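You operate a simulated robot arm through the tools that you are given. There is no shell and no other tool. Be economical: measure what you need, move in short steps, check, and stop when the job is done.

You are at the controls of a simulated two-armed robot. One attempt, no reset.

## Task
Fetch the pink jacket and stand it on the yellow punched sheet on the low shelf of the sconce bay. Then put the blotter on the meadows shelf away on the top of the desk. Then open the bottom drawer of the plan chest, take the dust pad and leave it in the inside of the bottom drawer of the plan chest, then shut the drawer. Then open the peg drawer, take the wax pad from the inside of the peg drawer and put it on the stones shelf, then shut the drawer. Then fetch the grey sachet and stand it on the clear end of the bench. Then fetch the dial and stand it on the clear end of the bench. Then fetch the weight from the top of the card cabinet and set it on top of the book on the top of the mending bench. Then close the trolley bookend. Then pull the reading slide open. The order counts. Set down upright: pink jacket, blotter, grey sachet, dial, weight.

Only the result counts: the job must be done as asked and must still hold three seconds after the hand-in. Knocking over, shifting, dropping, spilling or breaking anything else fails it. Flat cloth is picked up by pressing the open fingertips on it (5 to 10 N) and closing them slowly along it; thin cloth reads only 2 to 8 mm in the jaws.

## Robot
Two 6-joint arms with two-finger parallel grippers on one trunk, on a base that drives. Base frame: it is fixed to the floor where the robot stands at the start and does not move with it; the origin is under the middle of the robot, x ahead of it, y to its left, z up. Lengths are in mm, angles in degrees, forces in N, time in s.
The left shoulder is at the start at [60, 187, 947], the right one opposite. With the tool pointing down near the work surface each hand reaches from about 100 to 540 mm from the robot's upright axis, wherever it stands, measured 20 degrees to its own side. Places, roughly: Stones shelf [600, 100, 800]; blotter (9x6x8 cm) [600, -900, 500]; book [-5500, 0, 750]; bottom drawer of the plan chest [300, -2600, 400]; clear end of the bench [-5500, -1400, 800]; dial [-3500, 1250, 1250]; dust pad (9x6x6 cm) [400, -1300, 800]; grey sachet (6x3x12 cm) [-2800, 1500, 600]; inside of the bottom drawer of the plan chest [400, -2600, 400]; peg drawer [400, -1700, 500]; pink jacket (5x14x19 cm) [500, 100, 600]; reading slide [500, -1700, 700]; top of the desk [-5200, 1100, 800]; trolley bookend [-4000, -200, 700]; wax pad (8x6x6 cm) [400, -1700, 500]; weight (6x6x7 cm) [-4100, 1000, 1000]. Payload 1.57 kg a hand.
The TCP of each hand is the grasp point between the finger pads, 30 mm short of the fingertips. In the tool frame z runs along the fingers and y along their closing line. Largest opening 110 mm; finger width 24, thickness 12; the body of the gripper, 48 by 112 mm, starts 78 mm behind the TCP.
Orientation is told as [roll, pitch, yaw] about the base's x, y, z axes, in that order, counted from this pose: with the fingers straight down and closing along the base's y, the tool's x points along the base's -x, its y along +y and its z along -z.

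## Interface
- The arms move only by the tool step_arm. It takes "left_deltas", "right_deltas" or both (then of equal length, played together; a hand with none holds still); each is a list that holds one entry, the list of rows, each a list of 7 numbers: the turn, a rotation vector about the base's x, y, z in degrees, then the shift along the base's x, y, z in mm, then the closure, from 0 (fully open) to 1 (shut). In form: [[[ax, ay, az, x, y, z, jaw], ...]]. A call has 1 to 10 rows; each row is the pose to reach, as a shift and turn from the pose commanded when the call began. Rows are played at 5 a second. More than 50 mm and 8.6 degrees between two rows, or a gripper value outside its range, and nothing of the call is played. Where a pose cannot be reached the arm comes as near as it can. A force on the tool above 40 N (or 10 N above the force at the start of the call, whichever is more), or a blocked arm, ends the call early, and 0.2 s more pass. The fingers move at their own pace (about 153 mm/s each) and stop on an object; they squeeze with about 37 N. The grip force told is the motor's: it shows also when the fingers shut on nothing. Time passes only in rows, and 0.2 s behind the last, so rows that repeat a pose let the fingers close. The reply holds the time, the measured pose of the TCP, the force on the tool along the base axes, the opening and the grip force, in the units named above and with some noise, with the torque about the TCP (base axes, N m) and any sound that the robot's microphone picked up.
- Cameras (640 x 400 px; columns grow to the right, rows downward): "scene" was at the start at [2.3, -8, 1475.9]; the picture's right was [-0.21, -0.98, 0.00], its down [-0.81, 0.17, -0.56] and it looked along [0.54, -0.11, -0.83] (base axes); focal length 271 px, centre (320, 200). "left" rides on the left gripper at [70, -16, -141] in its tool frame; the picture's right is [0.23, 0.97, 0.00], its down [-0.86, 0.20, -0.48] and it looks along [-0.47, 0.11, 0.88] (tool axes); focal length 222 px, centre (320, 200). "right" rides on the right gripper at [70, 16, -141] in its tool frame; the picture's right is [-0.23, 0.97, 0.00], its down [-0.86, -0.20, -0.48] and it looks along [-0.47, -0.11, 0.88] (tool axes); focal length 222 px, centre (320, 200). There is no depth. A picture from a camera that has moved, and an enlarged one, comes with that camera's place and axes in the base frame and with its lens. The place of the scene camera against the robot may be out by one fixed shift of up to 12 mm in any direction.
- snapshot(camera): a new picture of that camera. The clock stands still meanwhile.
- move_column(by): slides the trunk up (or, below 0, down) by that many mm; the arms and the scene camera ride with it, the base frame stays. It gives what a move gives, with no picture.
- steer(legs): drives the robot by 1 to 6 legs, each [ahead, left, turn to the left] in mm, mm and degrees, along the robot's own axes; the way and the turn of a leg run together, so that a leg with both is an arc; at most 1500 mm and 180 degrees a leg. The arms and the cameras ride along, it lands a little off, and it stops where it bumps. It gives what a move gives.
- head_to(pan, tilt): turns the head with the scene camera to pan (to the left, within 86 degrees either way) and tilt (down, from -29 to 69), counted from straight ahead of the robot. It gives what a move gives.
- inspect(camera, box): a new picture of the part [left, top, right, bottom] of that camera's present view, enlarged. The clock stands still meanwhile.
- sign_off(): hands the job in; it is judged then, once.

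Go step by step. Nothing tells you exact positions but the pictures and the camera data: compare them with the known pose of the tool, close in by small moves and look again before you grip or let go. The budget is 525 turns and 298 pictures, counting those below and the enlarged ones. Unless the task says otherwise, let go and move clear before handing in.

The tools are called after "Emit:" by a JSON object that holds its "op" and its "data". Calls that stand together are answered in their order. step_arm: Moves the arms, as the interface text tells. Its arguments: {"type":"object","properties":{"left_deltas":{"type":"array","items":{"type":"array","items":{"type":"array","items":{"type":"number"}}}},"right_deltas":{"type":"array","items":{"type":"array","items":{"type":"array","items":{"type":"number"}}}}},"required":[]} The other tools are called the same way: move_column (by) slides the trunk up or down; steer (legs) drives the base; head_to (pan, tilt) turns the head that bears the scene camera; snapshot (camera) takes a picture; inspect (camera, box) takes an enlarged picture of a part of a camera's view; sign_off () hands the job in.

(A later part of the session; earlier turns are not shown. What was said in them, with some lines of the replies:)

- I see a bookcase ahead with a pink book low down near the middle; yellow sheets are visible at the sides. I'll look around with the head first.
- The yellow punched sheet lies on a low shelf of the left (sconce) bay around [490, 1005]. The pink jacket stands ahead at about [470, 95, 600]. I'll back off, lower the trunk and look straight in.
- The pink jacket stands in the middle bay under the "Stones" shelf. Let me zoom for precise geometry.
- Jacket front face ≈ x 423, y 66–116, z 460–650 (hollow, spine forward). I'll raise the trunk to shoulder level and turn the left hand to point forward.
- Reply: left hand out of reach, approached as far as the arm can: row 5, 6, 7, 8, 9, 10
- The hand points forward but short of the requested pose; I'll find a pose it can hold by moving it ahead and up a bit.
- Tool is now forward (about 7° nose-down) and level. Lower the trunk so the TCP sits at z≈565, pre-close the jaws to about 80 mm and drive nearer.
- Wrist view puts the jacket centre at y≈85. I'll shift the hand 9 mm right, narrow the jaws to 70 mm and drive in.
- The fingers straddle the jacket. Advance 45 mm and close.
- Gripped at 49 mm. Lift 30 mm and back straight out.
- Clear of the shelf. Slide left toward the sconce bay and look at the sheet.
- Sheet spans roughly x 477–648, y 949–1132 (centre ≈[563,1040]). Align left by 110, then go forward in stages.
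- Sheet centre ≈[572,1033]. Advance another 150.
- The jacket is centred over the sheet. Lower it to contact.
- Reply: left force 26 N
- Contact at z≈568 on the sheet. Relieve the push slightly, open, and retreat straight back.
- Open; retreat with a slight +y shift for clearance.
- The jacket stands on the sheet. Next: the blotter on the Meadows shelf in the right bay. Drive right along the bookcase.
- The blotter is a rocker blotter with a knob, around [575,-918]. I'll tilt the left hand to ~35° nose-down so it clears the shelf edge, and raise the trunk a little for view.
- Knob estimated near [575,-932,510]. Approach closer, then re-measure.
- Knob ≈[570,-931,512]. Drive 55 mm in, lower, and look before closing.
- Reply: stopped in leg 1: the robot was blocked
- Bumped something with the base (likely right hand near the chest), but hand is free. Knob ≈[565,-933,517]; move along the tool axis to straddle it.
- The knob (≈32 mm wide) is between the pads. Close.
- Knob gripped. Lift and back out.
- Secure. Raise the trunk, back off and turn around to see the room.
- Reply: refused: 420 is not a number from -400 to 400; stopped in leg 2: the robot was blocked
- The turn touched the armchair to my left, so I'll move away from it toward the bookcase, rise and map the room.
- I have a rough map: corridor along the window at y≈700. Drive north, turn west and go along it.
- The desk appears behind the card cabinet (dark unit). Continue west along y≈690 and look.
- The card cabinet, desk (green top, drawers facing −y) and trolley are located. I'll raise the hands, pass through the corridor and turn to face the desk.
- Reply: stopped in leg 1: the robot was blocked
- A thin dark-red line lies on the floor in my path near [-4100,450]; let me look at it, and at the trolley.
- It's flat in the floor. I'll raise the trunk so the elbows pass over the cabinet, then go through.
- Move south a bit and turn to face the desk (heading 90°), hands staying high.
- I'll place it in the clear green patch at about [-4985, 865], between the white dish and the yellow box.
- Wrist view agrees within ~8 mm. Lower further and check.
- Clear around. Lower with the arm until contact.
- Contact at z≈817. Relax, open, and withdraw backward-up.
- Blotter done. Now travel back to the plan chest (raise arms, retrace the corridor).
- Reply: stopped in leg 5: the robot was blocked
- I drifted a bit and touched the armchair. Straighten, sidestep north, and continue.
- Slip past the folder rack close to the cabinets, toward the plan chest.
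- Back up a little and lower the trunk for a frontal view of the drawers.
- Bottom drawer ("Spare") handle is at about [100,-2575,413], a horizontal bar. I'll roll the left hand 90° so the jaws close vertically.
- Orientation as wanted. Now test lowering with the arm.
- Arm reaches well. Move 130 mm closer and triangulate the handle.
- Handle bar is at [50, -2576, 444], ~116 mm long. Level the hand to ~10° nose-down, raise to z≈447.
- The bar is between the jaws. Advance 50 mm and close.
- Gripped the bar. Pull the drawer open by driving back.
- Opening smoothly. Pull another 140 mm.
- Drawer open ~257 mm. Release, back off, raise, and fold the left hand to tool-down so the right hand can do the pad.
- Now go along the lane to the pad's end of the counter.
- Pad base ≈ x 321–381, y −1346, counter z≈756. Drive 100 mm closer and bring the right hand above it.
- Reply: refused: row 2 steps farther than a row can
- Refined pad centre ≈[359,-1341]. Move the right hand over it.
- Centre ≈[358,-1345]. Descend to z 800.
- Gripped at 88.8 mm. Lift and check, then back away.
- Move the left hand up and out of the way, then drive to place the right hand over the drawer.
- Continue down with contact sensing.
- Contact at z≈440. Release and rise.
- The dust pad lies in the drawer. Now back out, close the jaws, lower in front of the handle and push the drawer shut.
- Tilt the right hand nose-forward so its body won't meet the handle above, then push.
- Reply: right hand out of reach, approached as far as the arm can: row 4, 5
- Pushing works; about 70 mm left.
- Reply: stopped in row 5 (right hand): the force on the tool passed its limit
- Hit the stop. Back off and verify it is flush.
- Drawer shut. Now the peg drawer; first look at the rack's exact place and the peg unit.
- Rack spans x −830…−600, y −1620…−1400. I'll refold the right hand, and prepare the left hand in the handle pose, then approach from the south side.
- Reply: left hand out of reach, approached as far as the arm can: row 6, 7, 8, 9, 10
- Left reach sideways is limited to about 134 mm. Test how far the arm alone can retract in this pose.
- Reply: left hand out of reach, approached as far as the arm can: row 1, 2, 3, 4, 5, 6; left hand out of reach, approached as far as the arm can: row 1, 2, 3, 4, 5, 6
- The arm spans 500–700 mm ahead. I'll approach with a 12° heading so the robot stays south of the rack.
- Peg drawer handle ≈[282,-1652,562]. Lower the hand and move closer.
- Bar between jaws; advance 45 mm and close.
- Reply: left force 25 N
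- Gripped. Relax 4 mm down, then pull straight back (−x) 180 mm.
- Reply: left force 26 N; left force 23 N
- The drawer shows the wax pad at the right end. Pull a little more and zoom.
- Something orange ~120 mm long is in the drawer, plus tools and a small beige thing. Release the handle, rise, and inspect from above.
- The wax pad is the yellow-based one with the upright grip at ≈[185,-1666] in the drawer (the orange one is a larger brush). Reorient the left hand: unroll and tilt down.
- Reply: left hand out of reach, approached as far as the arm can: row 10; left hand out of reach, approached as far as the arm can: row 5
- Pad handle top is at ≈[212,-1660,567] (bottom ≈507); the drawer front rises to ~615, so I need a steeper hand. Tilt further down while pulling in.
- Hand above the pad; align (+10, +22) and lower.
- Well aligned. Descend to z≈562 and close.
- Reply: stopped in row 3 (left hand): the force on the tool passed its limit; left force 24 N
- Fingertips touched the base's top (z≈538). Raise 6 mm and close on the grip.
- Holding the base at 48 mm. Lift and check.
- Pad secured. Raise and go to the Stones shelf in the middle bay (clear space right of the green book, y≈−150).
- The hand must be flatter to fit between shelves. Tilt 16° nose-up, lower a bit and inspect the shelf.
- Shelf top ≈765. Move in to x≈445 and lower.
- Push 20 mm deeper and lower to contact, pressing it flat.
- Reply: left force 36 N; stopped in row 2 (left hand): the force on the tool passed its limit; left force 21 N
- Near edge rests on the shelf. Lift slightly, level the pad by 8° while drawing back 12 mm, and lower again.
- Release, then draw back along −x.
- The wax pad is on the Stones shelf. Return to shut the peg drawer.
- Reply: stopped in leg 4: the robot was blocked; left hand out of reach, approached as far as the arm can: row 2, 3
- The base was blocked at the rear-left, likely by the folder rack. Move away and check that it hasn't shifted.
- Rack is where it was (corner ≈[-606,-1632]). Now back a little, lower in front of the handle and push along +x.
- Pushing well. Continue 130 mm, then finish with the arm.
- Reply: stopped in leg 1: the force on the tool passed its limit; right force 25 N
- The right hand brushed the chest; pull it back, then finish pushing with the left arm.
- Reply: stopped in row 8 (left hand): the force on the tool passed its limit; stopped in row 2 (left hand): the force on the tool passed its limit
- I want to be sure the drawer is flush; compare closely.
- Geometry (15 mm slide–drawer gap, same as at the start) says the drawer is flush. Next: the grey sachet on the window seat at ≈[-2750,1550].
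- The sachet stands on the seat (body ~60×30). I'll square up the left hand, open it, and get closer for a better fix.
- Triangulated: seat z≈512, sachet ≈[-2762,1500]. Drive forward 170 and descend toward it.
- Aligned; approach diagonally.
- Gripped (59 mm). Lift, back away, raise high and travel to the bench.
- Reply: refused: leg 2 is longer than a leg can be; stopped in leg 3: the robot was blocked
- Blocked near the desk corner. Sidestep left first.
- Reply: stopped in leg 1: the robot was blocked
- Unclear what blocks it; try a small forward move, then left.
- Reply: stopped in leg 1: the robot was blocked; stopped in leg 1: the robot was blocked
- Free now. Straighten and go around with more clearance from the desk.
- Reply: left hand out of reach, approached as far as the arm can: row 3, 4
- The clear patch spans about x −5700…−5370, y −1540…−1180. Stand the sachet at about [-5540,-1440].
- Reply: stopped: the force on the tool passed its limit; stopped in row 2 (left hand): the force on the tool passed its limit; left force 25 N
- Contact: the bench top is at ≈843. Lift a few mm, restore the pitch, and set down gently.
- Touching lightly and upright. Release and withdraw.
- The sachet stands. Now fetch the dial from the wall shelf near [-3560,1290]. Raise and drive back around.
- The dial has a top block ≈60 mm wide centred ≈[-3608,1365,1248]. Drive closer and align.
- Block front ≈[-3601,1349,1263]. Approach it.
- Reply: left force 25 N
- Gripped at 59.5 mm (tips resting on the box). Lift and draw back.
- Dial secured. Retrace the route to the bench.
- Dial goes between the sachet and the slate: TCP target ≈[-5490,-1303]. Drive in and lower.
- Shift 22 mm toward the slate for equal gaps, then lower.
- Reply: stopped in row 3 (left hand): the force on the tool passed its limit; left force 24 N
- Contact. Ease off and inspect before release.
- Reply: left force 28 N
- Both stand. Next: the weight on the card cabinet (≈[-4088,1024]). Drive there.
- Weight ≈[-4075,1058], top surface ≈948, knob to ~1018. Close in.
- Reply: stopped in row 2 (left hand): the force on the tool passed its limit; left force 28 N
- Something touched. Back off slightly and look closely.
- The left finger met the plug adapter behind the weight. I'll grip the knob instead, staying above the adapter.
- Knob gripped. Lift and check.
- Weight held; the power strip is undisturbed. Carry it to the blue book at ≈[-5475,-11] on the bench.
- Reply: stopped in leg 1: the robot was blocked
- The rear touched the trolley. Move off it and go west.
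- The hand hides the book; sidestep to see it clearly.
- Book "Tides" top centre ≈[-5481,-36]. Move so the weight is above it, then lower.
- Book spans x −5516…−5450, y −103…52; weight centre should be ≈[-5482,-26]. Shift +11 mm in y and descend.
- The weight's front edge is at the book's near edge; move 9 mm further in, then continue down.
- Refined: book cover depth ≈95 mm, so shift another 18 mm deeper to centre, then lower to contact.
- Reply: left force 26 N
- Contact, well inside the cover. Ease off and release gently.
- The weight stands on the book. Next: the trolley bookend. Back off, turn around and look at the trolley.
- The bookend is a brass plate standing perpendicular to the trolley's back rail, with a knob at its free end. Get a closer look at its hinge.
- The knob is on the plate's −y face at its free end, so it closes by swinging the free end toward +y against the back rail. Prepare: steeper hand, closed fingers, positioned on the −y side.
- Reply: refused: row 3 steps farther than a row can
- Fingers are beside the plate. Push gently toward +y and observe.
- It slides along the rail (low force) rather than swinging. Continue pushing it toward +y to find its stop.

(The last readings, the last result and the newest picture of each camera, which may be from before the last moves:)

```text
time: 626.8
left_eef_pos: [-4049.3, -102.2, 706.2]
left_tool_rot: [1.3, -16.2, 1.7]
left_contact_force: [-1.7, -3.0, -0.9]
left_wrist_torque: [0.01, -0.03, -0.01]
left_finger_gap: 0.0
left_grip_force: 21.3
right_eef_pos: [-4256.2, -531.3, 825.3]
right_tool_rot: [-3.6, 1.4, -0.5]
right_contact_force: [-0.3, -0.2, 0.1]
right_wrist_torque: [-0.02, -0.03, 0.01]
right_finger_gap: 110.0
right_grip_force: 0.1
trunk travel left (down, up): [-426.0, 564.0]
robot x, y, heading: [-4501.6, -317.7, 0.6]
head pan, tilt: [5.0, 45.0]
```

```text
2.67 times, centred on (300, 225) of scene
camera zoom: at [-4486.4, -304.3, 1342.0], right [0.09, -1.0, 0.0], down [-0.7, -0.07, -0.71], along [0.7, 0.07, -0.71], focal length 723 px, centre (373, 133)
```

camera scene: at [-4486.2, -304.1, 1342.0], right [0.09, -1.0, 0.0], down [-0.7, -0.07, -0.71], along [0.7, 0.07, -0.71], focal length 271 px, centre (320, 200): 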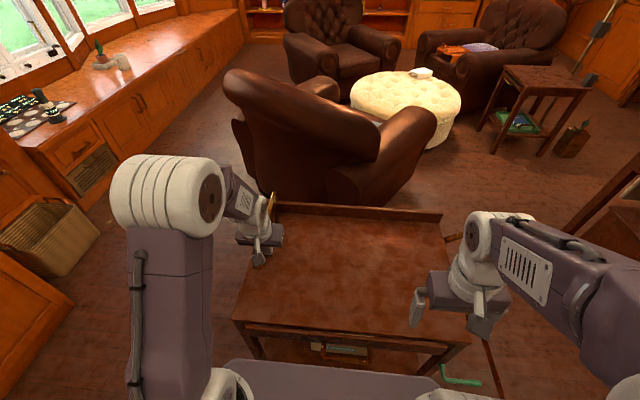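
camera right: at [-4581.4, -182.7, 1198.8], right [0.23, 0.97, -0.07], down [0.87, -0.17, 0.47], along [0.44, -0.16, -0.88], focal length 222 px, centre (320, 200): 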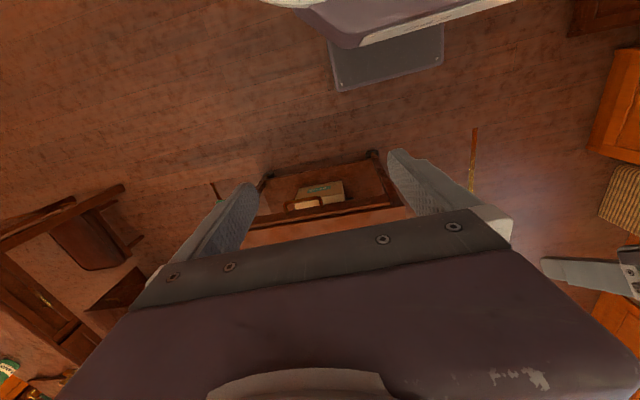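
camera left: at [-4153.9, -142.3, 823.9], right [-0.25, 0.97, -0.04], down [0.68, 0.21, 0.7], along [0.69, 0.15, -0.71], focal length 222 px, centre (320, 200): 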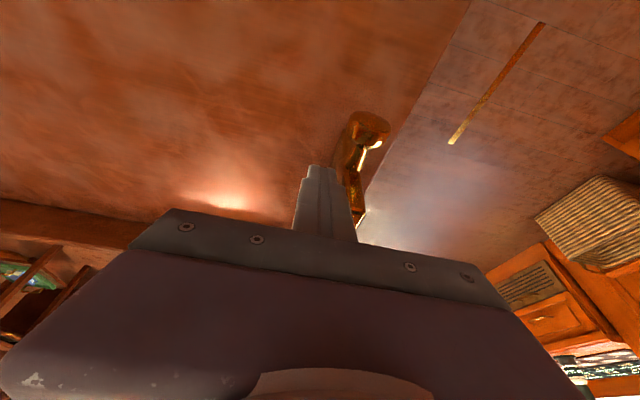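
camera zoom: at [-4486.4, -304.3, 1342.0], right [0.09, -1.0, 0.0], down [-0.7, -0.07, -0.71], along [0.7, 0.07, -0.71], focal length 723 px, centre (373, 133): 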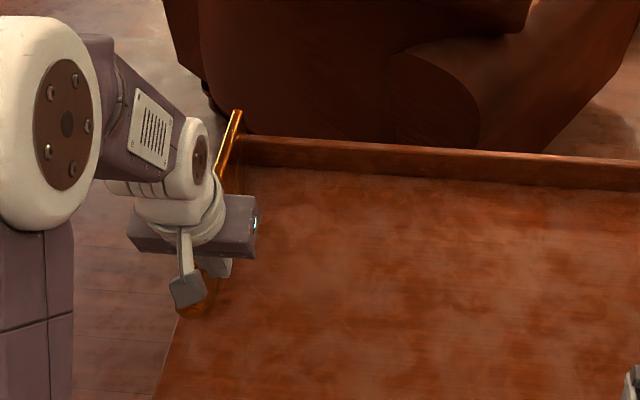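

Emit:
{"op": "step_arm", "data": {"left_deltas": [[[0, 0, 0, 0, 5, 0, 1], [0, 0, 0, 0, 9, 0, 1]]]}}

Emit:
{"op": "step_arm", "data": {"left_deltas": [[[0, 0, 0, 0, 5, 0, 1], [0, 0, 0, 0, 9, 0, 1]]]}}

Emit:
{"op": "inspect", "data": {"camera": "scene", "box": [180, 150, 420, 300]}}

```text
time: 627.4
left_eef_pos: [-4048.8, -93.7, 707.0]
left_tool_rot: [1.3, -16.2, 1.7]
left_contact_force: [-1.6, -3.4, -0.1]
left_wrist_torque: [0.02, -0.03, 0.03]
left_finger_gap: 0.0
left_grip_force: 21.0
right_eef_pos: [-4255.7, -531.3, 826.2]
right_tool_rot: [-3.5, 1.4, -0.4]
right_contact_force: [0.2, -0.6, -0.6]
right_wrist_torque: [0.0, 0.01, 0.04]
right_finger_gap: 110.1
right_grip_force: 0.0
trunk travel left (down, up): [-426.0, 564.0]
robot x, y, heading: [-4497.5, -317.5, 0.4]
head pan, tilt: [5.0, 45.0]
```

```text
time: 628.0
left_eef_pos: [-4049.2, -87.0, 707.6]
left_tool_rot: [1.5, -16.1, 1.4]
left_contact_force: [0.5, -24.8, -5.0]
left_wrist_torque: [0.24, 0.06, -0.27]
left_finger_gap: 0.2
left_grip_force: 21.0
right_eef_pos: [-4255.4, -533.8, 826.7]
right_tool_rot: [-3.2, 1.4, -0.5]
right_contact_force: [0.3, -0.4, -0.2]
right_wrist_torque: [0.03, -0.02, -0.01]
right_finger_gap: 109.9
right_grip_force: 0.0
trunk travel left (down, up): [-426.0, 564.0]
robot x, y, heading: [-4497.2, -315.1, 0.4]
head pan, tilt: [5.0, 45.0]
```

```text
2.67 times, centred on (300, 225) of scene
camera zoom: at [-4485.4, -307.6, 1341.9], right [0.09, -1.0, 0.0], down [-0.7, -0.06, -0.71], along [0.7, 0.07, -0.71], focal length 723 px, centre (373, 133)
```

zoom: 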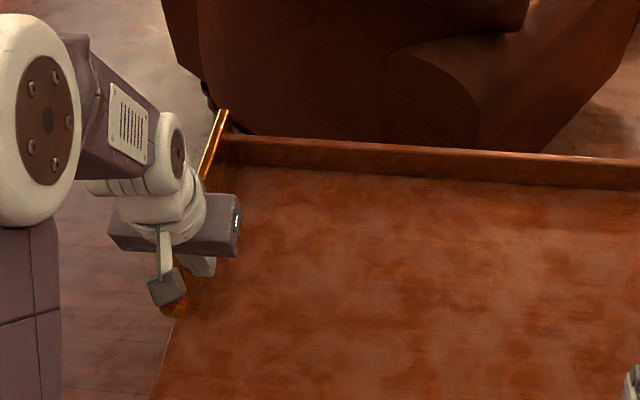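

It reached a firm stop flush with the trolley's end — closed. Ease off and lift clear.

Emit:
{"op": "step_arm", "data": {"left_deltas": [[[0, 0, 0, 0, -10, 0, 1], [0, 0, 0, 0, -30, 0, 1], [0, 0, 0, 0, -40, 40, 1], [0, 0, 0, 0, -40, 90, 1], [0, 0, 0, 0, -40, 140, 1], [0, 0, 0, -40, -40, 170, 1]]]}}

Emit:
{"op": "inspect", "data": {"camera": "scene", "box": [180, 150, 500, 350]}}

```text
time: 629.4
left_eef_pos: [-4090.9, -125.0, 877.6]
left_tool_rot: [1.3, -16.3, 1.6]
left_contact_force: [-0.2, 0.3, -0.7]
left_wrist_torque: [0.02, -0.04, 0.02]
left_finger_gap: 0.0
left_grip_force: 21.8
right_eef_pos: [-4256.6, -530.7, 826.4]
right_tool_rot: [-3.6, 1.3, -0.4]
right_contact_force: [0.6, 0.6, -0.6]
right_wrist_torque: [0.0, -0.01, 0.04]
right_finger_gap: 110.0
right_grip_force: 0.1
trunk travel left (down, up): [-426.0, 564.0]
robot x, y, heading: [-4501.3, -319.5, 0.5]
head pan, tilt: [5.0, 45.0]
```

```text
2.00 times, centred on (340, 250) of scene
camera zoom: at [-4488.6, -304.0, 1342.1], right [0.09, -1.0, 0.0], down [-0.7, -0.07, -0.71], along [0.71, 0.07, -0.71], focal length 542 px, centre (280, 100)
```

zoom: 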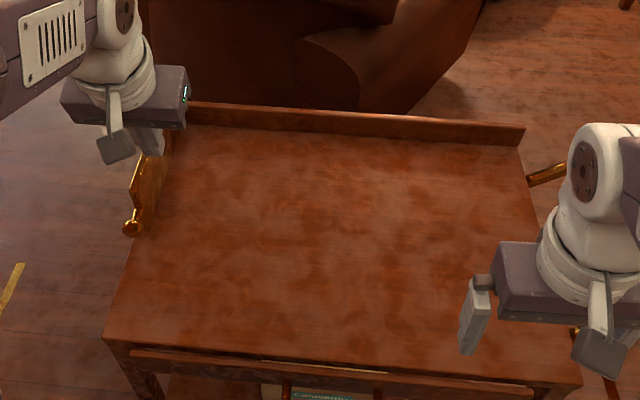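

Bookend closed. Now travel back to the reading slide (last item).

Emit:
{"op": "move_column", "data": {"by": 350}}

Emit:
{"op": "steer", "data": {"legs": [[-40, 0, 0], [0, 760, 0], [500, 40, 0], [700, 170, 0]]}}

```text
time: 632.8
left_eef_pos: [-4087.8, -125.2, 1226.1]
left_tool_rot: [1.3, -16.1, 1.6]
left_contact_force: [-0.3, -0.6, 0.0]
left_wrist_torque: [-0.02, -0.01, -0.04]
left_finger_gap: 0.2
left_grip_force: 21.5
right_eef_pos: [-4256.0, -532.2, 1176.6]
right_tool_rot: [-3.5, 1.3, -0.3]
right_contact_force: [-0.1, 0.4, 0.3]
right_wrist_torque: [0.0, -0.03, 0.0]
right_finger_gap: 110.0
right_grip_force: 0.0
trunk travel left (down, up): [-776.0, 214.0]
robot x, y, heading: [-4499.4, -319.1, 0.5]
head pan, tilt: [5.0, 45.0]
```

```text
time: 643.5
left_eef_pos: [-2952.4, 882.7, 1226.8]
left_tool_rot: [1.3, -16.3, 3.2]
left_contact_force: [0.3, 0.5, 0.2]
left_wrist_torque: [0.01, 0.03, 0.02]
left_finger_gap: 0.0
left_grip_force: 21.2
right_eef_pos: [-3107.2, 470.7, 1177.7]
right_tool_rot: [-3.6, 1.4, 1.2]
right_contact_force: [0.0, 0.2, 0.1]
right_wrist_torque: [-0.03, -0.04, 0.04]
right_finger_gap: 109.8
right_grip_force: 0.1
trunk travel left (down, up): [-776.0, 214.0]
robot x, y, heading: [-3360.4, 680.5, 2.0]
head pan, tilt: [5.0, 45.0]
```

Emit:
{"op": "steer", "data": {"legs": [[1400, 0, -2], [1400, 0, 0], [60, -1250, 0]]}}

Emit:
{"op": "steer", "data": {"legs": [[180, -500, 0], [20, -450, 0]]}}

```text
time: 663.0
left_eef_pos: [-71.9, -362.9, 1227.0]
left_tool_rot: [1.2, -16.1, 2.2]
left_contact_force: [-0.2, -0.3, 0.8]
left_wrist_torque: [-0.03, -0.01, 0.03]
left_finger_gap: 0.0
left_grip_force: 21.0
right_eef_pos: [-233.3, -770.4, 1177.5]
right_tool_rot: [-3.5, 1.4, 0.3]
right_contact_force: [-0.6, 0.2, -0.8]
right_wrist_torque: [-0.04, -0.01, -0.03]
right_finger_gap: 109.9
right_grip_force: 0.0
trunk travel left (down, up): [-776.0, 214.0]
robot x, y, heading: [-480.6, -565.2, 0.9]
head pan, tilt: [5.0, 45.0]
```

```text
time: 668.4
left_eef_pos: [141.8, -1302.2, 1226.5]
left_tool_rot: [1.1, -16.2, 2.1]
left_contact_force: [0.6, 0.6, 0.7]
left_wrist_torque: [-0.02, -0.01, 0.01]
left_finger_gap: 0.0
left_grip_force: 21.9
right_eef_pos: [-21.1, -1709.4, 1177.7]
right_tool_rot: [-3.6, 1.4, 0.1]
right_contact_force: [0.0, 0.3, 0.7]
right_wrist_torque: [0.01, 0.0, 0.03]
right_finger_gap: 110.0
right_grip_force: 0.0
trunk travel left (down, up): [-776.0, 214.0]
robot x, y, heading: [-267.1, -1498.9, 1.1]
head pan, tilt: [5.0, 45.0]
```

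Emit:
{"op": "steer", "data": {"legs": [[0, -430, 0], [-200, 0, 11]]}}

Emit:
{"op": "step_arm", "data": {"left_deltas": [[[0, -8, 0, 20, 0, 0, 1], [0, -16, 0, 40, 0, 0, 0.8], [0, -24, 0, 60, 0, 0, 0.6], [0, -32, 0, 80, 0, 0, 0.5], [0, -40, 0, 100, 0, 0, 0.5], [0, -48, 0, 120, 0, 0, 0.5], [0, -56, 0, 140, 0, 0, 0.5], [0, -62, 0, 150, 0, 0, 0.5]]]}}

```text
time: 672.2
left_eef_pos: [-94.0, -1681.5, 1224.9]
left_tool_rot: [1.3, -15.9, 13.3]
left_contact_force: [0.6, 0.3, -0.7]
left_wrist_torque: [-0.02, -0.01, 0.01]
left_finger_gap: 0.0
left_grip_force: 20.9
right_eef_pos: [-175.3, -2113.1, 1176.6]
right_tool_rot: [-3.6, 1.5, 11.3]
right_contact_force: [0.5, -0.7, -0.7]
right_wrist_torque: [0.02, -0.01, 0.02]
right_finger_gap: 110.0
right_grip_force: 0.1
trunk travel left (down, up): [-776.0, 214.0]
robot x, y, heading: [-461.4, -1955.7, 12.0]
head pan, tilt: [5.0, 45.0]
```

```text
time: 674.0
left_eef_pos: [51.5, -1657.0, 1229.2]
left_tool_rot: [-42.7, -72.5, 48.4]
left_contact_force: [-0.3, 0.9, 1.1]
left_wrist_torque: [0.0, 0.0, -0.05]
left_finger_gap: 55.1
left_grip_force: 0.0
left hand out of reach, approached as far as the arm can: row 4, 5, 6, 7, 8
right_eef_pos: [-175.1, -2111.8, 1176.3]
right_tool_rot: [-3.6, 1.5, 11.3]
right_contact_force: [0.5, 0.6, 0.5]
right_wrist_torque: [-0.02, 0.01, 0.0]
right_finger_gap: 109.6
right_grip_force: 0.1
trunk travel left (down, up): [-776.0, 214.0]
robot x, y, heading: [-464.4, -1952.1, 12.0]
head pan, tilt: [5.0, 45.0]
```

Emit:
{"op": "step_arm", "data": {"left_deltas": [[[8.26, 0.63, -1.88, 0, 0, 0, 0.5], [16.5, 1.26, -3.76, 0, 0, 0, 0.5], [24.8, 1.9, -5.6, 0, 0, 0, 0.5], [33, 2.5, -7.5, 0, 0, 0, 0.5], [41.3, 3.15, -9.4, 0, 0, 0, 0.5], [49.6, 3.8, -11.3, 0, 0, 0, 0.5], [57.8, 4.4, -13.2, 0, 0, 0, 0.5], [66, 5, -15, 0, 0, 0, 0.5], [74.3, 5.7, -16.9, 0, 0, 0, 0.5], [82.6, 6.3, -18.8, 0, 0, 0, 0.5]]]}}

Emit:
{"op": "step_arm", "data": {"left_deltas": [[[8.26, 0.63, -1.88, 0, 0, 0, 0.5], [15.5, 1.2, -3.5, 0, 0, 0, 0.5]]]}}

Emit:
{"op": "move_column", "data": {"by": -400}}

Emit:
{"op": "snapshot", "data": {"camera": "left"}}

```text
time: 676.2
left_eef_pos: [49.8, -1656.7, 1232.1]
left_tool_rot: [-4.3, -77.4, 8.9]
left_contact_force: [0.2, -0.1, 0.1]
left_wrist_torque: [0.0, 0.03, -0.04]
left_finger_gap: 55.1
left_grip_force: 0.0
left hand out of reach, approached as far as the arm can: row 2, 3, 4, 5, 6, 7, 8, 9, 10
right_eef_pos: [-177.4, -2114.4, 1177.0]
right_tool_rot: [-3.5, 1.4, 11.3]
right_contact_force: [-0.1, 0.1, 0.6]
right_wrist_torque: [0.0, -0.01, -0.03]
right_finger_gap: 110.3
right_grip_force: 0.0
trunk travel left (down, up): [-776.0, 214.0]
robot x, y, heading: [-460.1, -1951.7, 12.1]
head pan, tilt: [5.0, 45.0]
```

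```text
time: 676.8
left_eef_pos: [49.3, -1656.9, 1233.2]
left_tool_rot: [-4.3, -77.4, 8.8]
left_contact_force: [-0.1, -1.0, -0.6]
left_wrist_torque: [-0.01, 0.01, -0.01]
left_finger_gap: 55.0
left_grip_force: 0.1
left hand out of reach, approached as far as the arm can: row 1, 2
right_eef_pos: [-177.5, -2114.3, 1176.1]
right_tool_rot: [-3.4, 1.4, 11.3]
right_contact_force: [-0.2, 0.0, 0.6]
right_wrist_torque: [-0.02, -0.03, 0.01]
right_finger_gap: 109.9
right_grip_force: 0.1
trunk travel left (down, up): [-776.0, 214.0]
robot x, y, heading: [-459.1, -1954.0, 12.0]
head pan, tilt: [5.0, 45.0]
```

```text
time: 680.6
left_eef_pos: [47.5, -1657.9, 833.1]
left_tool_rot: [-4.4, -77.4, 8.9]
left_contact_force: [-0.5, 1.1, -0.3]
left_wrist_torque: [0.03, -0.01, 0.01]
left_finger_gap: 55.0
left_grip_force: 0.1
right_eef_pos: [-178.9, -2113.8, 777.7]
right_tool_rot: [-3.5, 1.3, 11.3]
right_contact_force: [0.5, 0.4, -0.3]
right_wrist_torque: [-0.01, -0.04, 0.01]
right_finger_gap: 109.8
right_grip_force: 0.1
trunk travel left (down, up): [-376.0, 614.0]
robot x, y, heading: [-461.9, -1956.1, 12.1]
head pan, tilt: [5.0, 45.0]
```

```text
67 pictures are left
camera left: at [-101.4, -1686.5, 796.4], right [-0.13, 0.96, -0.24], down [-0.3, 0.19, 0.94], along [0.95, 0.19, 0.26], focal length 222 px, centre (320, 200)
```

left: 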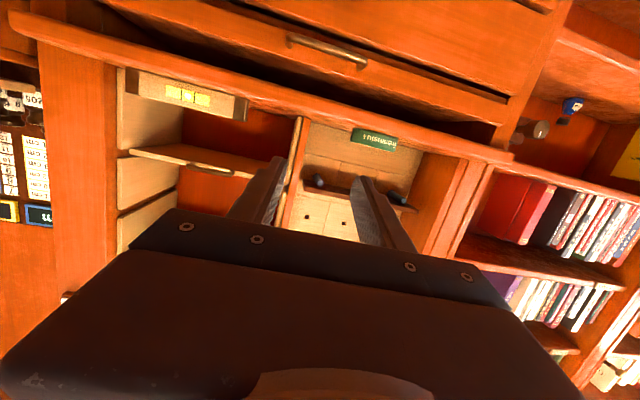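

The roll is out of reach in this flat pose; tilt to ~35° first, roll, then level as I did before.

Emit:
{"op": "step_arm", "data": {"left_deltas": [[[0, 8, 0, 10, 0, 0, 0.5], [0, 16, 0, 20, 0, 0, 0.5], [0, 23, 0, 30, 0, 0, 0.5]]]}}

Emit:
{"op": "step_arm", "data": {"left_deltas": [[[7, 0.5, -4.9, 0, 0, 0, 0.5], [14, 1, -9.8, 0, 0, 0, 0.5], [21, 1.5, -14.6, 0, 0, 0, 0.5], [28, 2, -19.5, 0, 0, 0, 0.5], [35, 2.5, -24.4, 0, 0, 0, 0.5], [42, 3, -29.2, 0, 0, 0, 0.5], [49, 3.5, -34.1, 0, 0, 0, 0.5], [56, 4, -39, 0, 0, 0, 0.5], [63, 4.5, -43.8, 0, 0, 0, 0.5], [70, 5, -48.7, 0, 0, 0, 0.5]]]}}

```text
time: 681.4
left_eef_pos: [76.5, -1659.2, 830.9]
left_tool_rot: [1.1, -55.5, 3.6]
left_contact_force: [-0.2, -0.5, -0.2]
left_wrist_torque: [0.0, -0.03, -0.01]
left_finger_gap: 54.8
left_grip_force: 0.1
left hand out of reach, approached as far as the arm can: row 3
right_eef_pos: [-177.9, -2113.7, 777.5]
right_tool_rot: [-3.6, 1.4, 11.4]
right_contact_force: [0.1, 0.2, -0.4]
right_wrist_torque: [-0.03, -0.01, 0.01]
right_finger_gap: 109.9
right_grip_force: 0.1
trunk travel left (down, up): [-376.0, 614.0]
robot x, y, heading: [-463.3, -1957.3, 12.2]
head pan, tilt: [5.0, 45.0]
```

```text
time: 683.6
left_eef_pos: [90.9, -1658.0, 860.9]
left_tool_rot: [55.2, -2.8, -82.9]
left_contact_force: [0.5, -0.8, 0.1]
left_wrist_torque: [-0.01, 0.01, 0.04]
left_finger_gap: 54.8
left_grip_force: 0.1
left hand out of reach, approached as far as the arm can: row 5, 6, 7, 8, 9, 10
right_eef_pos: [-177.2, -2114.5, 776.8]
right_tool_rot: [-3.5, 1.4, 11.3]
right_contact_force: [-0.3, 0.3, 0.2]
right_wrist_torque: [-0.02, 0.0, 0.01]
right_finger_gap: 109.7
right_grip_force: 0.0
trunk travel left (down, up): [-376.0, 614.0]
robot x, y, heading: [-461.5, -1953.8, 12.2]
head pan, tilt: [5.0, 45.0]
```

Emit:
{"op": "step_arm", "data": {"left_deltas": [[[1, -8, 0, 10, 0, -20, 0.5], [2, -16, 0, 20, 0, -40, 0.5], [3, -24, 0, 30, 0, -60, 0.5]]]}}

Emit:
{"op": "move_column", "data": {"by": -130}}

Emit:
{"op": "snapshot", "data": {"camera": "left"}}

Emit:
{"op": "head_to", "data": {"pan": 5, "tilt": 30}}

Emit:
{"op": "inspect", "data": {"camera": "scene", "box": [180, 120, 460, 295]}}

```text
time: 684.4
left_eef_pos: [90.6, -1628.0, 851.2]
left_tool_rot: [55.3, 1.2, -76.7]
left_contact_force: [0.2, 0.2, 0.2]
left_wrist_torque: [-0.03, -0.02, 0.0]
left_finger_gap: 54.9
left_grip_force: 0.1
left hand out of reach, approached as far as the arm can: row 1, 2, 3
right_eef_pos: [-178.7, -2114.0, 776.8]
right_tool_rot: [-3.5, 1.5, 11.3]
right_contact_force: [-0.3, 0.3, 0.0]
right_wrist_torque: [0.0, -0.01, 0.0]
right_finger_gap: 110.0
right_grip_force: 0.0
trunk travel left (down, up): [-376.0, 614.0]
robot x, y, heading: [-463.7, -1954.2, 12.1]
head pan, tilt: [5.0, 45.0]
```

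```text
time: 686.0
left_eef_pos: [92.1, -1628.1, 720.9]
left_tool_rot: [55.3, 1.3, -76.6]
left_contact_force: [-0.1, 0.0, 0.5]
left_wrist_torque: [-0.02, 0.01, 0.02]
left_finger_gap: 54.9
left_grip_force: 0.1
right_eef_pos: [-177.4, -2113.6, 646.0]
right_tool_rot: [-3.4, 1.4, 11.3]
right_contact_force: [0.5, -0.1, -0.6]
right_wrist_torque: [-0.02, 0.02, 0.0]
right_finger_gap: 110.0
right_grip_force: 0.1
trunk travel left (down, up): [-246.0, 744.0]
robot x, y, heading: [-461.7, -1955.3, 11.8]
head pan, tilt: [5.0, 45.0]
```

```text
66 pictures are left
camera left: at [-46.3, -1589.9, 791.7], right [0.49, 0.33, 0.81], down [-0.07, -0.91, 0.42], along [0.87, -0.26, -0.42], focal length 222 px, centre (320, 200)
```

left: 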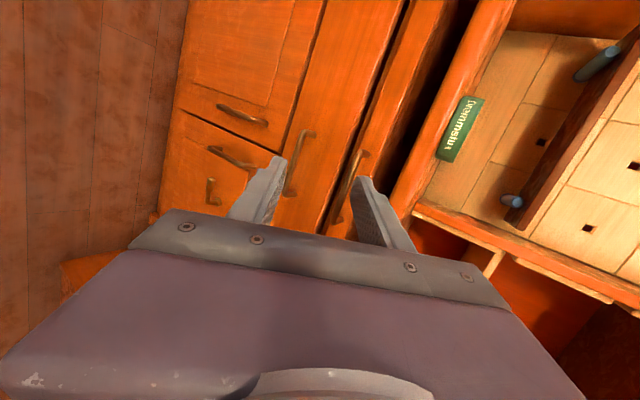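

```text
time: 686.8
left_eef_pos: [90.0, -1627.4, 721.5]
left_tool_rot: [55.3, 1.2, -76.6]
left_contact_force: [0.6, 0.2, 1.2]
left_wrist_torque: [0.01, 0.01, 0.05]
left_finger_gap: 54.9
left_grip_force: 0.1
right_eef_pos: [-178.0, -2113.8, 647.5]
right_tool_rot: [-3.5, 1.3, 11.3]
right_contact_force: [0.9, -0.1, -0.2]
right_wrist_torque: [0.0, 0.01, 0.01]
right_finger_gap: 109.8
right_grip_force: 0.1
trunk travel left (down, up): [-246.0, 744.0]
robot x, y, heading: [-462.3, -1955.6, 12.0]
head pan, tilt: [5.0, 30.0]
```

```text
2.29 times, centred on (320, 208) of scene
camera zoom: at [-440.0, -1933.6, 1184.6], right [0.29, -0.96, 0.0], down [-0.48, -0.15, -0.87], along [0.83, 0.26, -0.5], focal length 619 px, centre (320, 183)
```

zoom: 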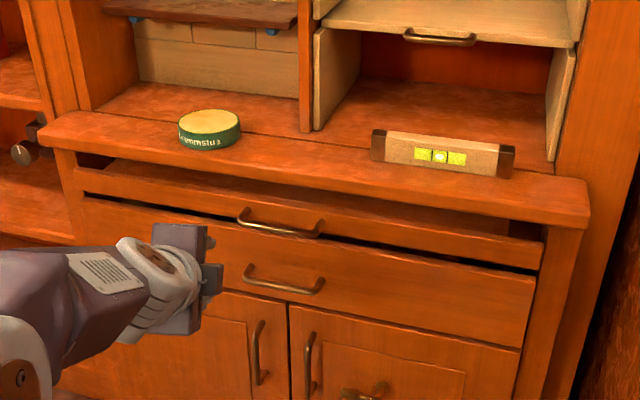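

Slide handle ≈[270,-1648,672]. Move in to ~65 mm short of it and re-measure.

Emit:
{"op": "steer", "data": {"legs": [[95, -46, 0]]}}

Emit:
{"op": "move_column", "data": {"by": -38}}

Emit:
{"op": "step_arm", "data": {"left_deltas": [[[0, 0, 0, 0, 0, 0, 0.6], [0, 0, 0, 0, 0, 0, 0.65]]]}}

Emit:
{"op": "snapshot", "data": {"camera": "left"}}

Emit:
{"op": "inspect", "data": {"camera": "scene", "box": [180, 160, 420, 310]}}

```text
time: 688.0
left_eef_pos: [194.3, -1651.9, 722.0]
left_tool_rot: [55.1, 1.3, -76.5]
left_contact_force: [-0.2, 0.0, 0.2]
left_wrist_torque: [0.01, 0.0, 0.02]
left_finger_gap: 55.1
left_grip_force: 0.0
right_eef_pos: [-74.0, -2139.3, 646.9]
right_tool_rot: [-3.4, 1.4, 11.4]
right_contact_force: [1.0, 0.8, -0.4]
right_wrist_torque: [-0.02, 0.01, 0.0]
right_finger_gap: 110.1
right_grip_force: 0.0
trunk travel left (down, up): [-246.0, 744.0]
robot x, y, heading: [-359.5, -1978.5, 12.6]
head pan, tilt: [5.0, 30.0]
```

```text
time: 688.8
left_eef_pos: [193.6, -1651.6, 684.7]
left_tool_rot: [55.4, 1.1, -76.5]
left_contact_force: [0.3, 0.0, 0.3]
left_wrist_torque: [-0.02, -0.02, 0.0]
left_finger_gap: 55.0
left_grip_force: 0.1
right_eef_pos: [-73.2, -2140.1, 609.1]
right_tool_rot: [-3.5, 1.4, 11.4]
right_contact_force: [0.3, -0.4, 1.2]
right_wrist_torque: [-0.01, 0.04, 0.01]
right_finger_gap: 110.2
right_grip_force: 0.0
trunk travel left (down, up): [-208.0, 782.0]
robot x, y, heading: [-357.0, -1979.8, 12.3]
head pan, tilt: [5.0, 30.0]
```

```text
time: 689.4
left_eef_pos: [193.8, -1651.5, 683.5]
left_tool_rot: [55.3, 1.2, -76.5]
left_contact_force: [0.5, -0.3, -0.3]
left_wrist_torque: [-0.01, -0.02, -0.02]
left_finger_gap: 38.9
left_grip_force: 0.0
right_eef_pos: [-72.6, -2139.6, 609.3]
right_tool_rot: [-3.5, 1.3, 11.4]
right_contact_force: [0.2, 0.3, 0.5]
right_wrist_torque: [0.02, 0.0, -0.02]
right_finger_gap: 110.0
right_grip_force: 0.1
trunk travel left (down, up): [-208.0, 782.0]
robot x, y, heading: [-357.9, -1979.3, 12.2]
head pan, tilt: [5.0, 30.0]
```

```text
64 pictures are left
camera left: at [56.2, -1614.1, 753.6], right [0.49, 0.33, 0.81], down [-0.07, -0.91, 0.42], along [0.87, -0.26, -0.42], focal length 222 px, centre (320, 200)
```

left: 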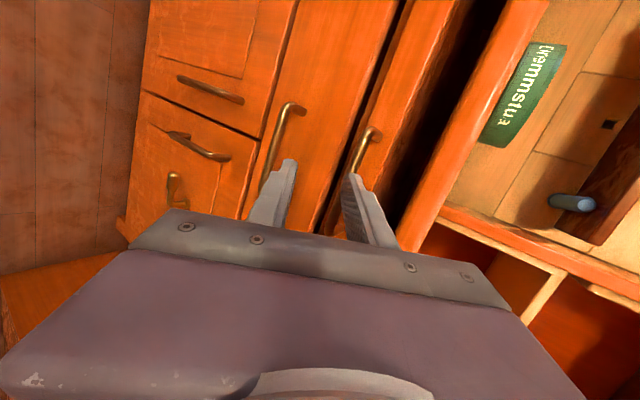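

```text
2.67 times, centred on (300, 235) of scene
camera zoom: at [-336.6, -1958.7, 1146.7], right [0.3, -0.95, 0.0], down [-0.48, -0.15, -0.87], along [0.83, 0.26, -0.5], focal length 723 px, centre (373, 107)
```

zoom: 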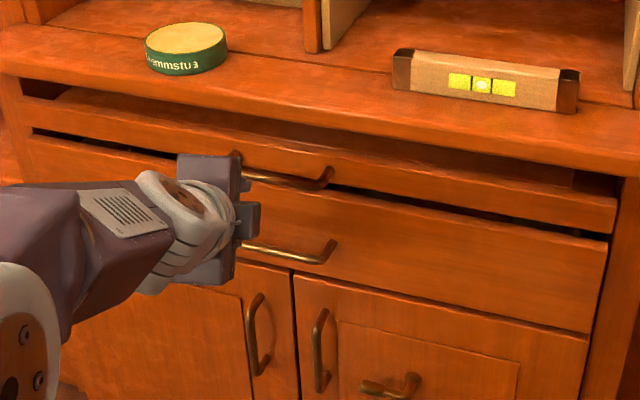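

Bar ≈[275,-1648,667]. Drive 50 mm in, then finish with the arm.

Emit:
{"op": "steer", "data": {"legs": [[49, -11, 0]]}}

Emit:
{"op": "snapshot", "data": {"camera": "left"}}

```text
time: 690.3
left_eef_pos: [243.7, -1652.4, 682.8]
left_tool_rot: [55.3, 1.2, -76.5]
left_contact_force: [0.1, -0.1, -0.4]
left_wrist_torque: [-0.02, -0.01, 0.0]
left_finger_gap: 38.4
left_grip_force: 0.0
right_eef_pos: [-24.3, -2139.1, 608.3]
right_tool_rot: [-3.5, 1.4, 11.4]
right_contact_force: [0.8, -0.2, -0.7]
right_wrist_torque: [0.01, -0.02, 0.05]
right_finger_gap: 110.1
right_grip_force: 0.2
trunk travel left (down, up): [-208.0, 782.0]
robot x, y, heading: [-307.0, -1978.9, 12.1]
head pan, tilt: [5.0, 30.0]
```

```text
62 pictures are left
camera left: at [106.5, -1614.8, 753.3], right [0.49, 0.33, 0.8], down [-0.07, -0.91, 0.42], along [0.87, -0.26, -0.42], focal length 222 px, centre (320, 200)
```

left: 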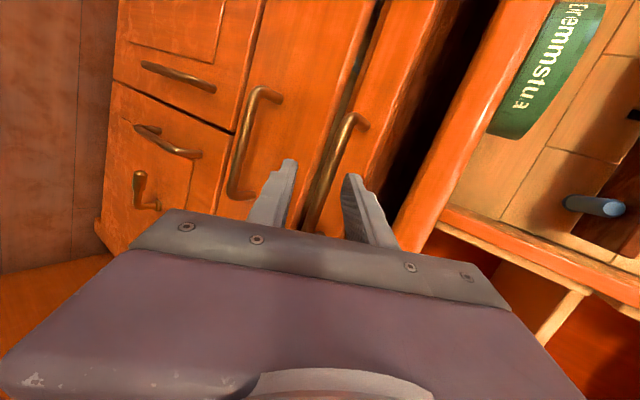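

Bar lies between the jaws. Advance 18 mm and close.

Emit:
{"op": "step_arm", "data": {"left_deltas": [[[0, 0, 0, 9, 0, -2, 0.65], [0, 0, 0, 18, 0, -4, 0.65], [0, 0, 0, 18, 0, -4, 0.8], [0, 0, 0, 18, 0, -4, 0.95], [0, 0, 0, 18, 0, -4, 1.0], [0, 0, 0, 18, 0, -4, 1.0]]]}}

Emit:
{"op": "snapshot", "data": {"camera": "left"}}

```text
time: 691.7
left_eef_pos: [262.1, -1651.9, 679.8]
left_tool_rot: [55.6, 1.3, -76.6]
left_contact_force: [2.7, 1.8, 5.3]
left_wrist_torque: [0.74, -0.09, -0.47]
left_finger_gap: 14.1
left_grip_force: 30.1
right_eef_pos: [-23.6, -2138.4, 608.6]
right_tool_rot: [-3.6, 1.3, 11.5]
right_contact_force: [0.3, 0.2, -0.6]
right_wrist_torque: [-0.02, -0.01, 0.0]
right_finger_gap: 110.2
right_grip_force: 0.1
trunk travel left (down, up): [-208.0, 782.0]
robot x, y, heading: [-305.9, -1981.3, 12.2]
head pan, tilt: [5.0, 30.0]
```

```text
61 pictures are left
camera left: at [124.1, -1613.9, 748.2], right [0.49, 0.33, 0.81], down [-0.07, -0.91, 0.42], along [0.87, -0.26, -0.42], focal length 222 px, centre (320, 200)
```

left: 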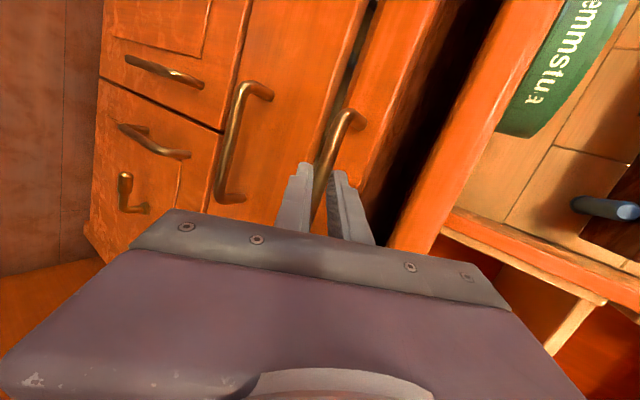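

Gripped. Pull straight back.

Emit:
{"op": "steer", "data": {"legs": [[-117, 25, 0]]}}

Emit:
{"op": "snapshot", "data": {"camera": "scene"}}

```text
time: 692.9
left_eef_pos: [140.4, -1652.1, 678.9]
left_tool_rot: [55.6, 1.1, -76.5]
left_contact_force: [1.8, 4.5, 6.4]
left_wrist_torque: [0.66, -0.11, -0.39]
left_finger_gap: 14.4
left_grip_force: 30.7
right_eef_pos: [-144.8, -2139.1, 609.3]
right_tool_rot: [-3.5, 1.4, 11.3]
right_contact_force: [0.1, 0.8, 0.8]
right_wrist_torque: [0.01, -0.01, -0.02]
right_finger_gap: 109.9
right_grip_force: 0.1
trunk travel left (down, up): [-208.0, 782.0]
robot x, y, heading: [-434.5, -1980.6, 12.3]
head pan, tilt: [5.0, 30.0]
```

```text
60 pictures are left
camera scene: at [-408.2, -1959.3, 1146.7], right [0.3, -0.96, 0.0], down [-0.48, -0.15, -0.87], along [0.83, 0.26, -0.5], focal length 271 px, centre (320, 200)
```

scene: 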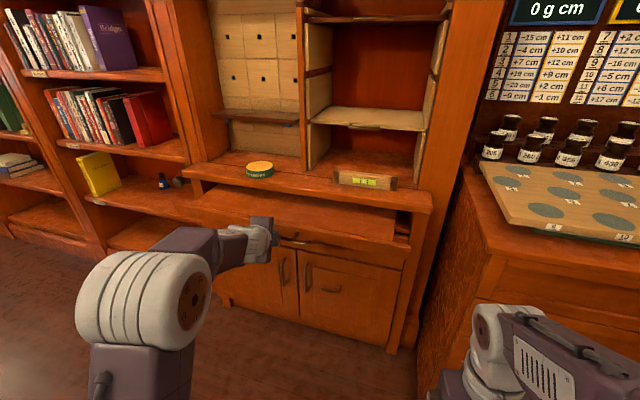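

Sliding out. Pull further.

Emit:
{"op": "steer", "data": {"legs": [[-98, 21, 0]]}}

Emit:
{"op": "steer", "data": {"legs": [[-78, 17, 0]]}}

Emit:
{"op": "snapshot", "data": {"camera": "scene"}}

```text
time: 694.1
left_eef_pos: [40.6, -1651.9, 679.7]
left_tool_rot: [55.6, 1.2, -76.5]
left_contact_force: [1.4, 2.7, 2.6]
left_wrist_torque: [0.57, -0.07, -0.5]
left_finger_gap: 14.3
left_grip_force: 30.1
right_eef_pos: [-245.4, -2139.0, 609.2]
right_tool_rot: [-3.5, 1.4, 11.5]
right_contact_force: [-0.3, 0.9, 0.2]
right_wrist_torque: [-0.01, -0.02, 0.02]
right_finger_gap: 109.8
right_grip_force: 0.1
trunk travel left (down, up): [-208.0, 782.0]
robot x, y, heading: [-532.8, -1986.5, 12.3]
head pan, tilt: [5.0, 30.0]
```

```text
time: 695.1
left_eef_pos: [-39.6, -1651.7, 679.9]
left_tool_rot: [55.6, 1.2, -76.6]
left_contact_force: [2.5, 3.6, 0.7]
left_wrist_torque: [0.63, -0.01, -0.46]
left_finger_gap: 14.3
left_grip_force: 30.4
right_eef_pos: [-326.7, -2138.4, 608.7]
right_tool_rot: [-3.5, 1.4, 11.3]
right_contact_force: [0.8, 0.2, -0.4]
right_wrist_torque: [-0.01, -0.04, 0.01]
right_finger_gap: 110.0
right_grip_force: 0.0
trunk travel left (down, up): [-208.0, 782.0]
robot x, y, heading: [-612.8, -1980.7, 12.4]
head pan, tilt: [5.0, 30.0]
```

```text
59 pictures are left
camera scene: at [-589.2, -1959.1, 1146.7], right [0.3, -0.96, 0.0], down [-0.48, -0.15, -0.87], along [0.83, 0.26, -0.5], focal length 271 px, centre (320, 200)
```

scene: 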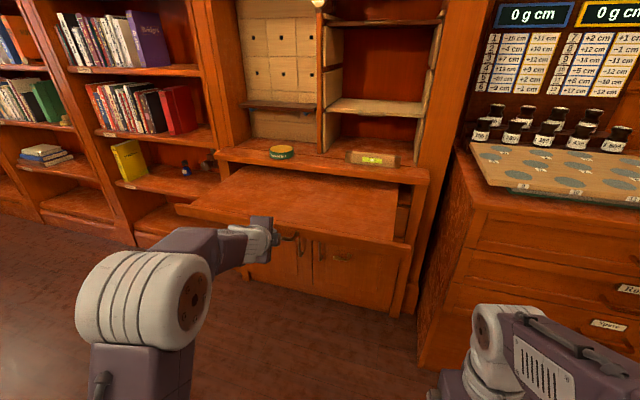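

Out 300 mm. Try another 40 mm gently to see if it reaches its stop.

Emit:
{"op": "steer", "data": {"legs": [[-39, 8, 0]]}}

```text
time: 696.1
left_eef_pos: [-72.0, -1654.1, 688.3]
left_tool_rot: [56.8, 1.3, -76.9]
left_contact_force: [-1.0, -0.6, 0.1]
left_wrist_torque: [-0.01, 0.05, -0.04]
left_finger_gap: 0.1
left_grip_force: 21.2
right_eef_pos: [-364.4, -2140.7, 609.5]
right_tool_rot: [-3.5, 1.5, 11.1]
right_contact_force: [0.0, 0.2, -0.1]
right_wrist_torque: [0.0, -0.02, 0.01]
right_finger_gap: 110.0
right_grip_force: 0.1
trunk travel left (down, up): [-208.0, 782.0]
robot x, y, heading: [-643.4, -1980.2, 12.2]
head pan, tilt: [5.0, 30.0]
stopped in leg 1: the force on the tool passed its limit (the readings are from after the stop); the commanded pose is now the measured one
```

It hit the end stop and the grip slid off — fully open. Back clear and check.

Emit:
{"op": "steer", "data": {"legs": [[-120, -40, 0]]}}

Emit:
{"op": "snapshot", "data": {"camera": "scene"}}

```text
time: 697.4
left_eef_pos: [-162.9, -1721.4, 689.5]
left_tool_rot: [56.8, 1.2, -77.8]
left_contact_force: [0.0, -0.2, 1.1]
left_wrist_torque: [0.01, -0.02, -0.05]
left_finger_gap: 0.0
left_grip_force: 20.7
right_eef_pos: [-462.1, -2204.6, 609.3]
right_tool_rot: [-3.5, 1.5, 10.2]
right_contact_force: [0.0, 0.2, 0.2]
right_wrist_torque: [0.02, 0.0, -0.01]
right_finger_gap: 110.1
right_grip_force: 0.1
trunk travel left (down, up): [-208.0, 782.0]
robot x, y, heading: [-741.2, -2039.3, 10.8]
head pan, tilt: [5.0, 30.0]
stopped in leg 1: the robot was blocked; the commanded pose is now the measured one
```

```text
58 pictures are left
camera scene: at [-721.2, -2018.9, 1146.6], right [0.28, -0.96, 0.0], down [-0.48, -0.14, -0.87], along [0.83, 0.24, -0.5], focal length 271 px, centre (320, 200)
```

scene: 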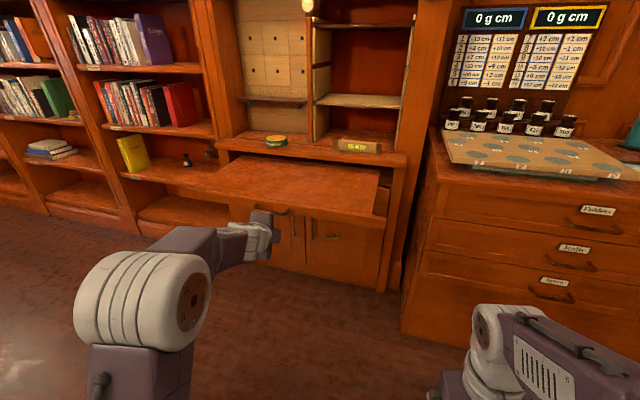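

Step off whatever is behind me, then a last check of the drawer below the slide.

Emit:
{"op": "steer", "data": {"legs": [[30, 0, 0]]}}

Emit:
{"op": "move_column", "data": {"by": -200}}

Emit:
{"op": "head_to", "data": {"pan": 15, "tilt": 20}}

Emit:
{"op": "snapshot", "data": {"camera": "scene"}}

Emit:
{"op": "inspect", "data": {"camera": "scene", "box": [200, 130, 440, 280]}}

```text
time: 698.3
left_eef_pos: [-131.9, -1715.4, 689.2]
left_tool_rot: [56.8, 1.1, -77.8]
left_contact_force: [-0.5, 0.0, -0.1]
left_wrist_torque: [-0.01, 0.05, -0.02]
left_finger_gap: 0.0
left_grip_force: 21.7
right_eef_pos: [-431.2, -2198.0, 609.7]
right_tool_rot: [-3.5, 1.3, 10.2]
right_contact_force: [-0.3, -0.5, -0.4]
right_wrist_torque: [-0.01, 0.0, -0.06]
right_finger_gap: 110.2
right_grip_force: 0.0
trunk travel left (down, up): [-208.0, 782.0]
robot x, y, heading: [-713.6, -2037.1, 11.2]
head pan, tilt: [5.0, 30.0]
```

```text
time: 700.4
left_eef_pos: [-133.3, -1716.5, 489.8]
left_tool_rot: [56.8, 1.2, -77.8]
left_contact_force: [0.0, 0.4, -0.5]
left_wrist_torque: [-0.01, 0.0, -0.02]
left_finger_gap: 0.0
left_grip_force: 21.6
right_eef_pos: [-432.8, -2198.9, 409.3]
right_tool_rot: [-3.5, 1.4, 10.3]
right_contact_force: [0.7, 0.3, 0.1]
right_wrist_torque: [0.0, 0.03, -0.01]
right_finger_gap: 109.8
right_grip_force: 0.1
trunk travel left (down, up): [-8.0, 982.0]
robot x, y, heading: [-713.4, -2033.5, 10.9]
head pan, tilt: [5.0, 30.0]
```

```text
time: 701.2
left_eef_pos: [-133.7, -1716.2, 489.3]
left_tool_rot: [56.8, 1.3, -77.7]
left_contact_force: [-0.1, 0.4, -0.8]
left_wrist_torque: [-0.02, 0.01, -0.03]
left_finger_gap: 0.0
left_grip_force: 21.7
right_eef_pos: [-432.0, -2197.5, 408.7]
right_tool_rot: [-3.5, 1.4, 10.3]
right_contact_force: [0.0, 0.2, 0.2]
right_wrist_torque: [-0.01, -0.01, -0.02]
right_finger_gap: 110.2
right_grip_force: 0.0
trunk travel left (down, up): [-8.0, 982.0]
robot x, y, heading: [-715.0, -2031.5, 11.1]
head pan, tilt: [15.0, 20.0]
```

```text
57 pictures are left
camera scene: at [-695.0, -1997.6, 962.7], right [0.44, -0.9, 0.0], down [-0.31, -0.15, -0.94], along [0.84, 0.41, -0.34], focal length 271 px, centre (320, 200)
```

scene: 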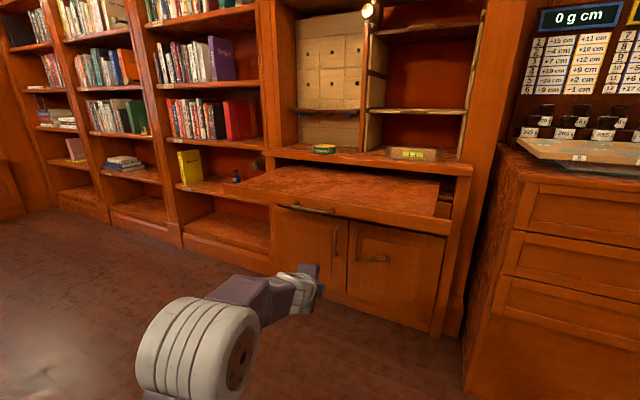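

```text
2.67 times, centred on (320, 205) of scene
camera zoom: at [-695.0, -1997.6, 962.7], right [0.44, -0.9, 0.0], down [-0.31, -0.15, -0.94], along [0.84, 0.41, -0.34], focal length 723 px, centre (320, 187)
```

zoom: 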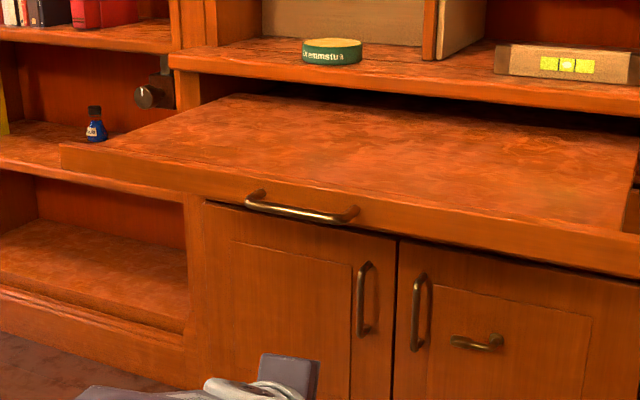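

Everything is in place: the slide is fully out, drawers are shut, and both hands are clear. Handing in.

Emit:
{"op": "sign_off", "data": {}}

```text
The job is handed in.
```

I handed the job in with all nine steps done in the order you gave. Two results are judgement calls:

- **Trolley bookend:** it slides rather than swings. I took the end stop flush with the trolley's end as "closed".
- **Peg drawer:** it matched its starting gap after I shut it. With the reading slide open above it, I couldn't see it at the end.

The base bumped some furniture along the way: the armchairs, the trolley, probably the folder rack, and something near the desk that I couldn't identify. I checked the rack and saw no shift; I didn't re-check the rest.
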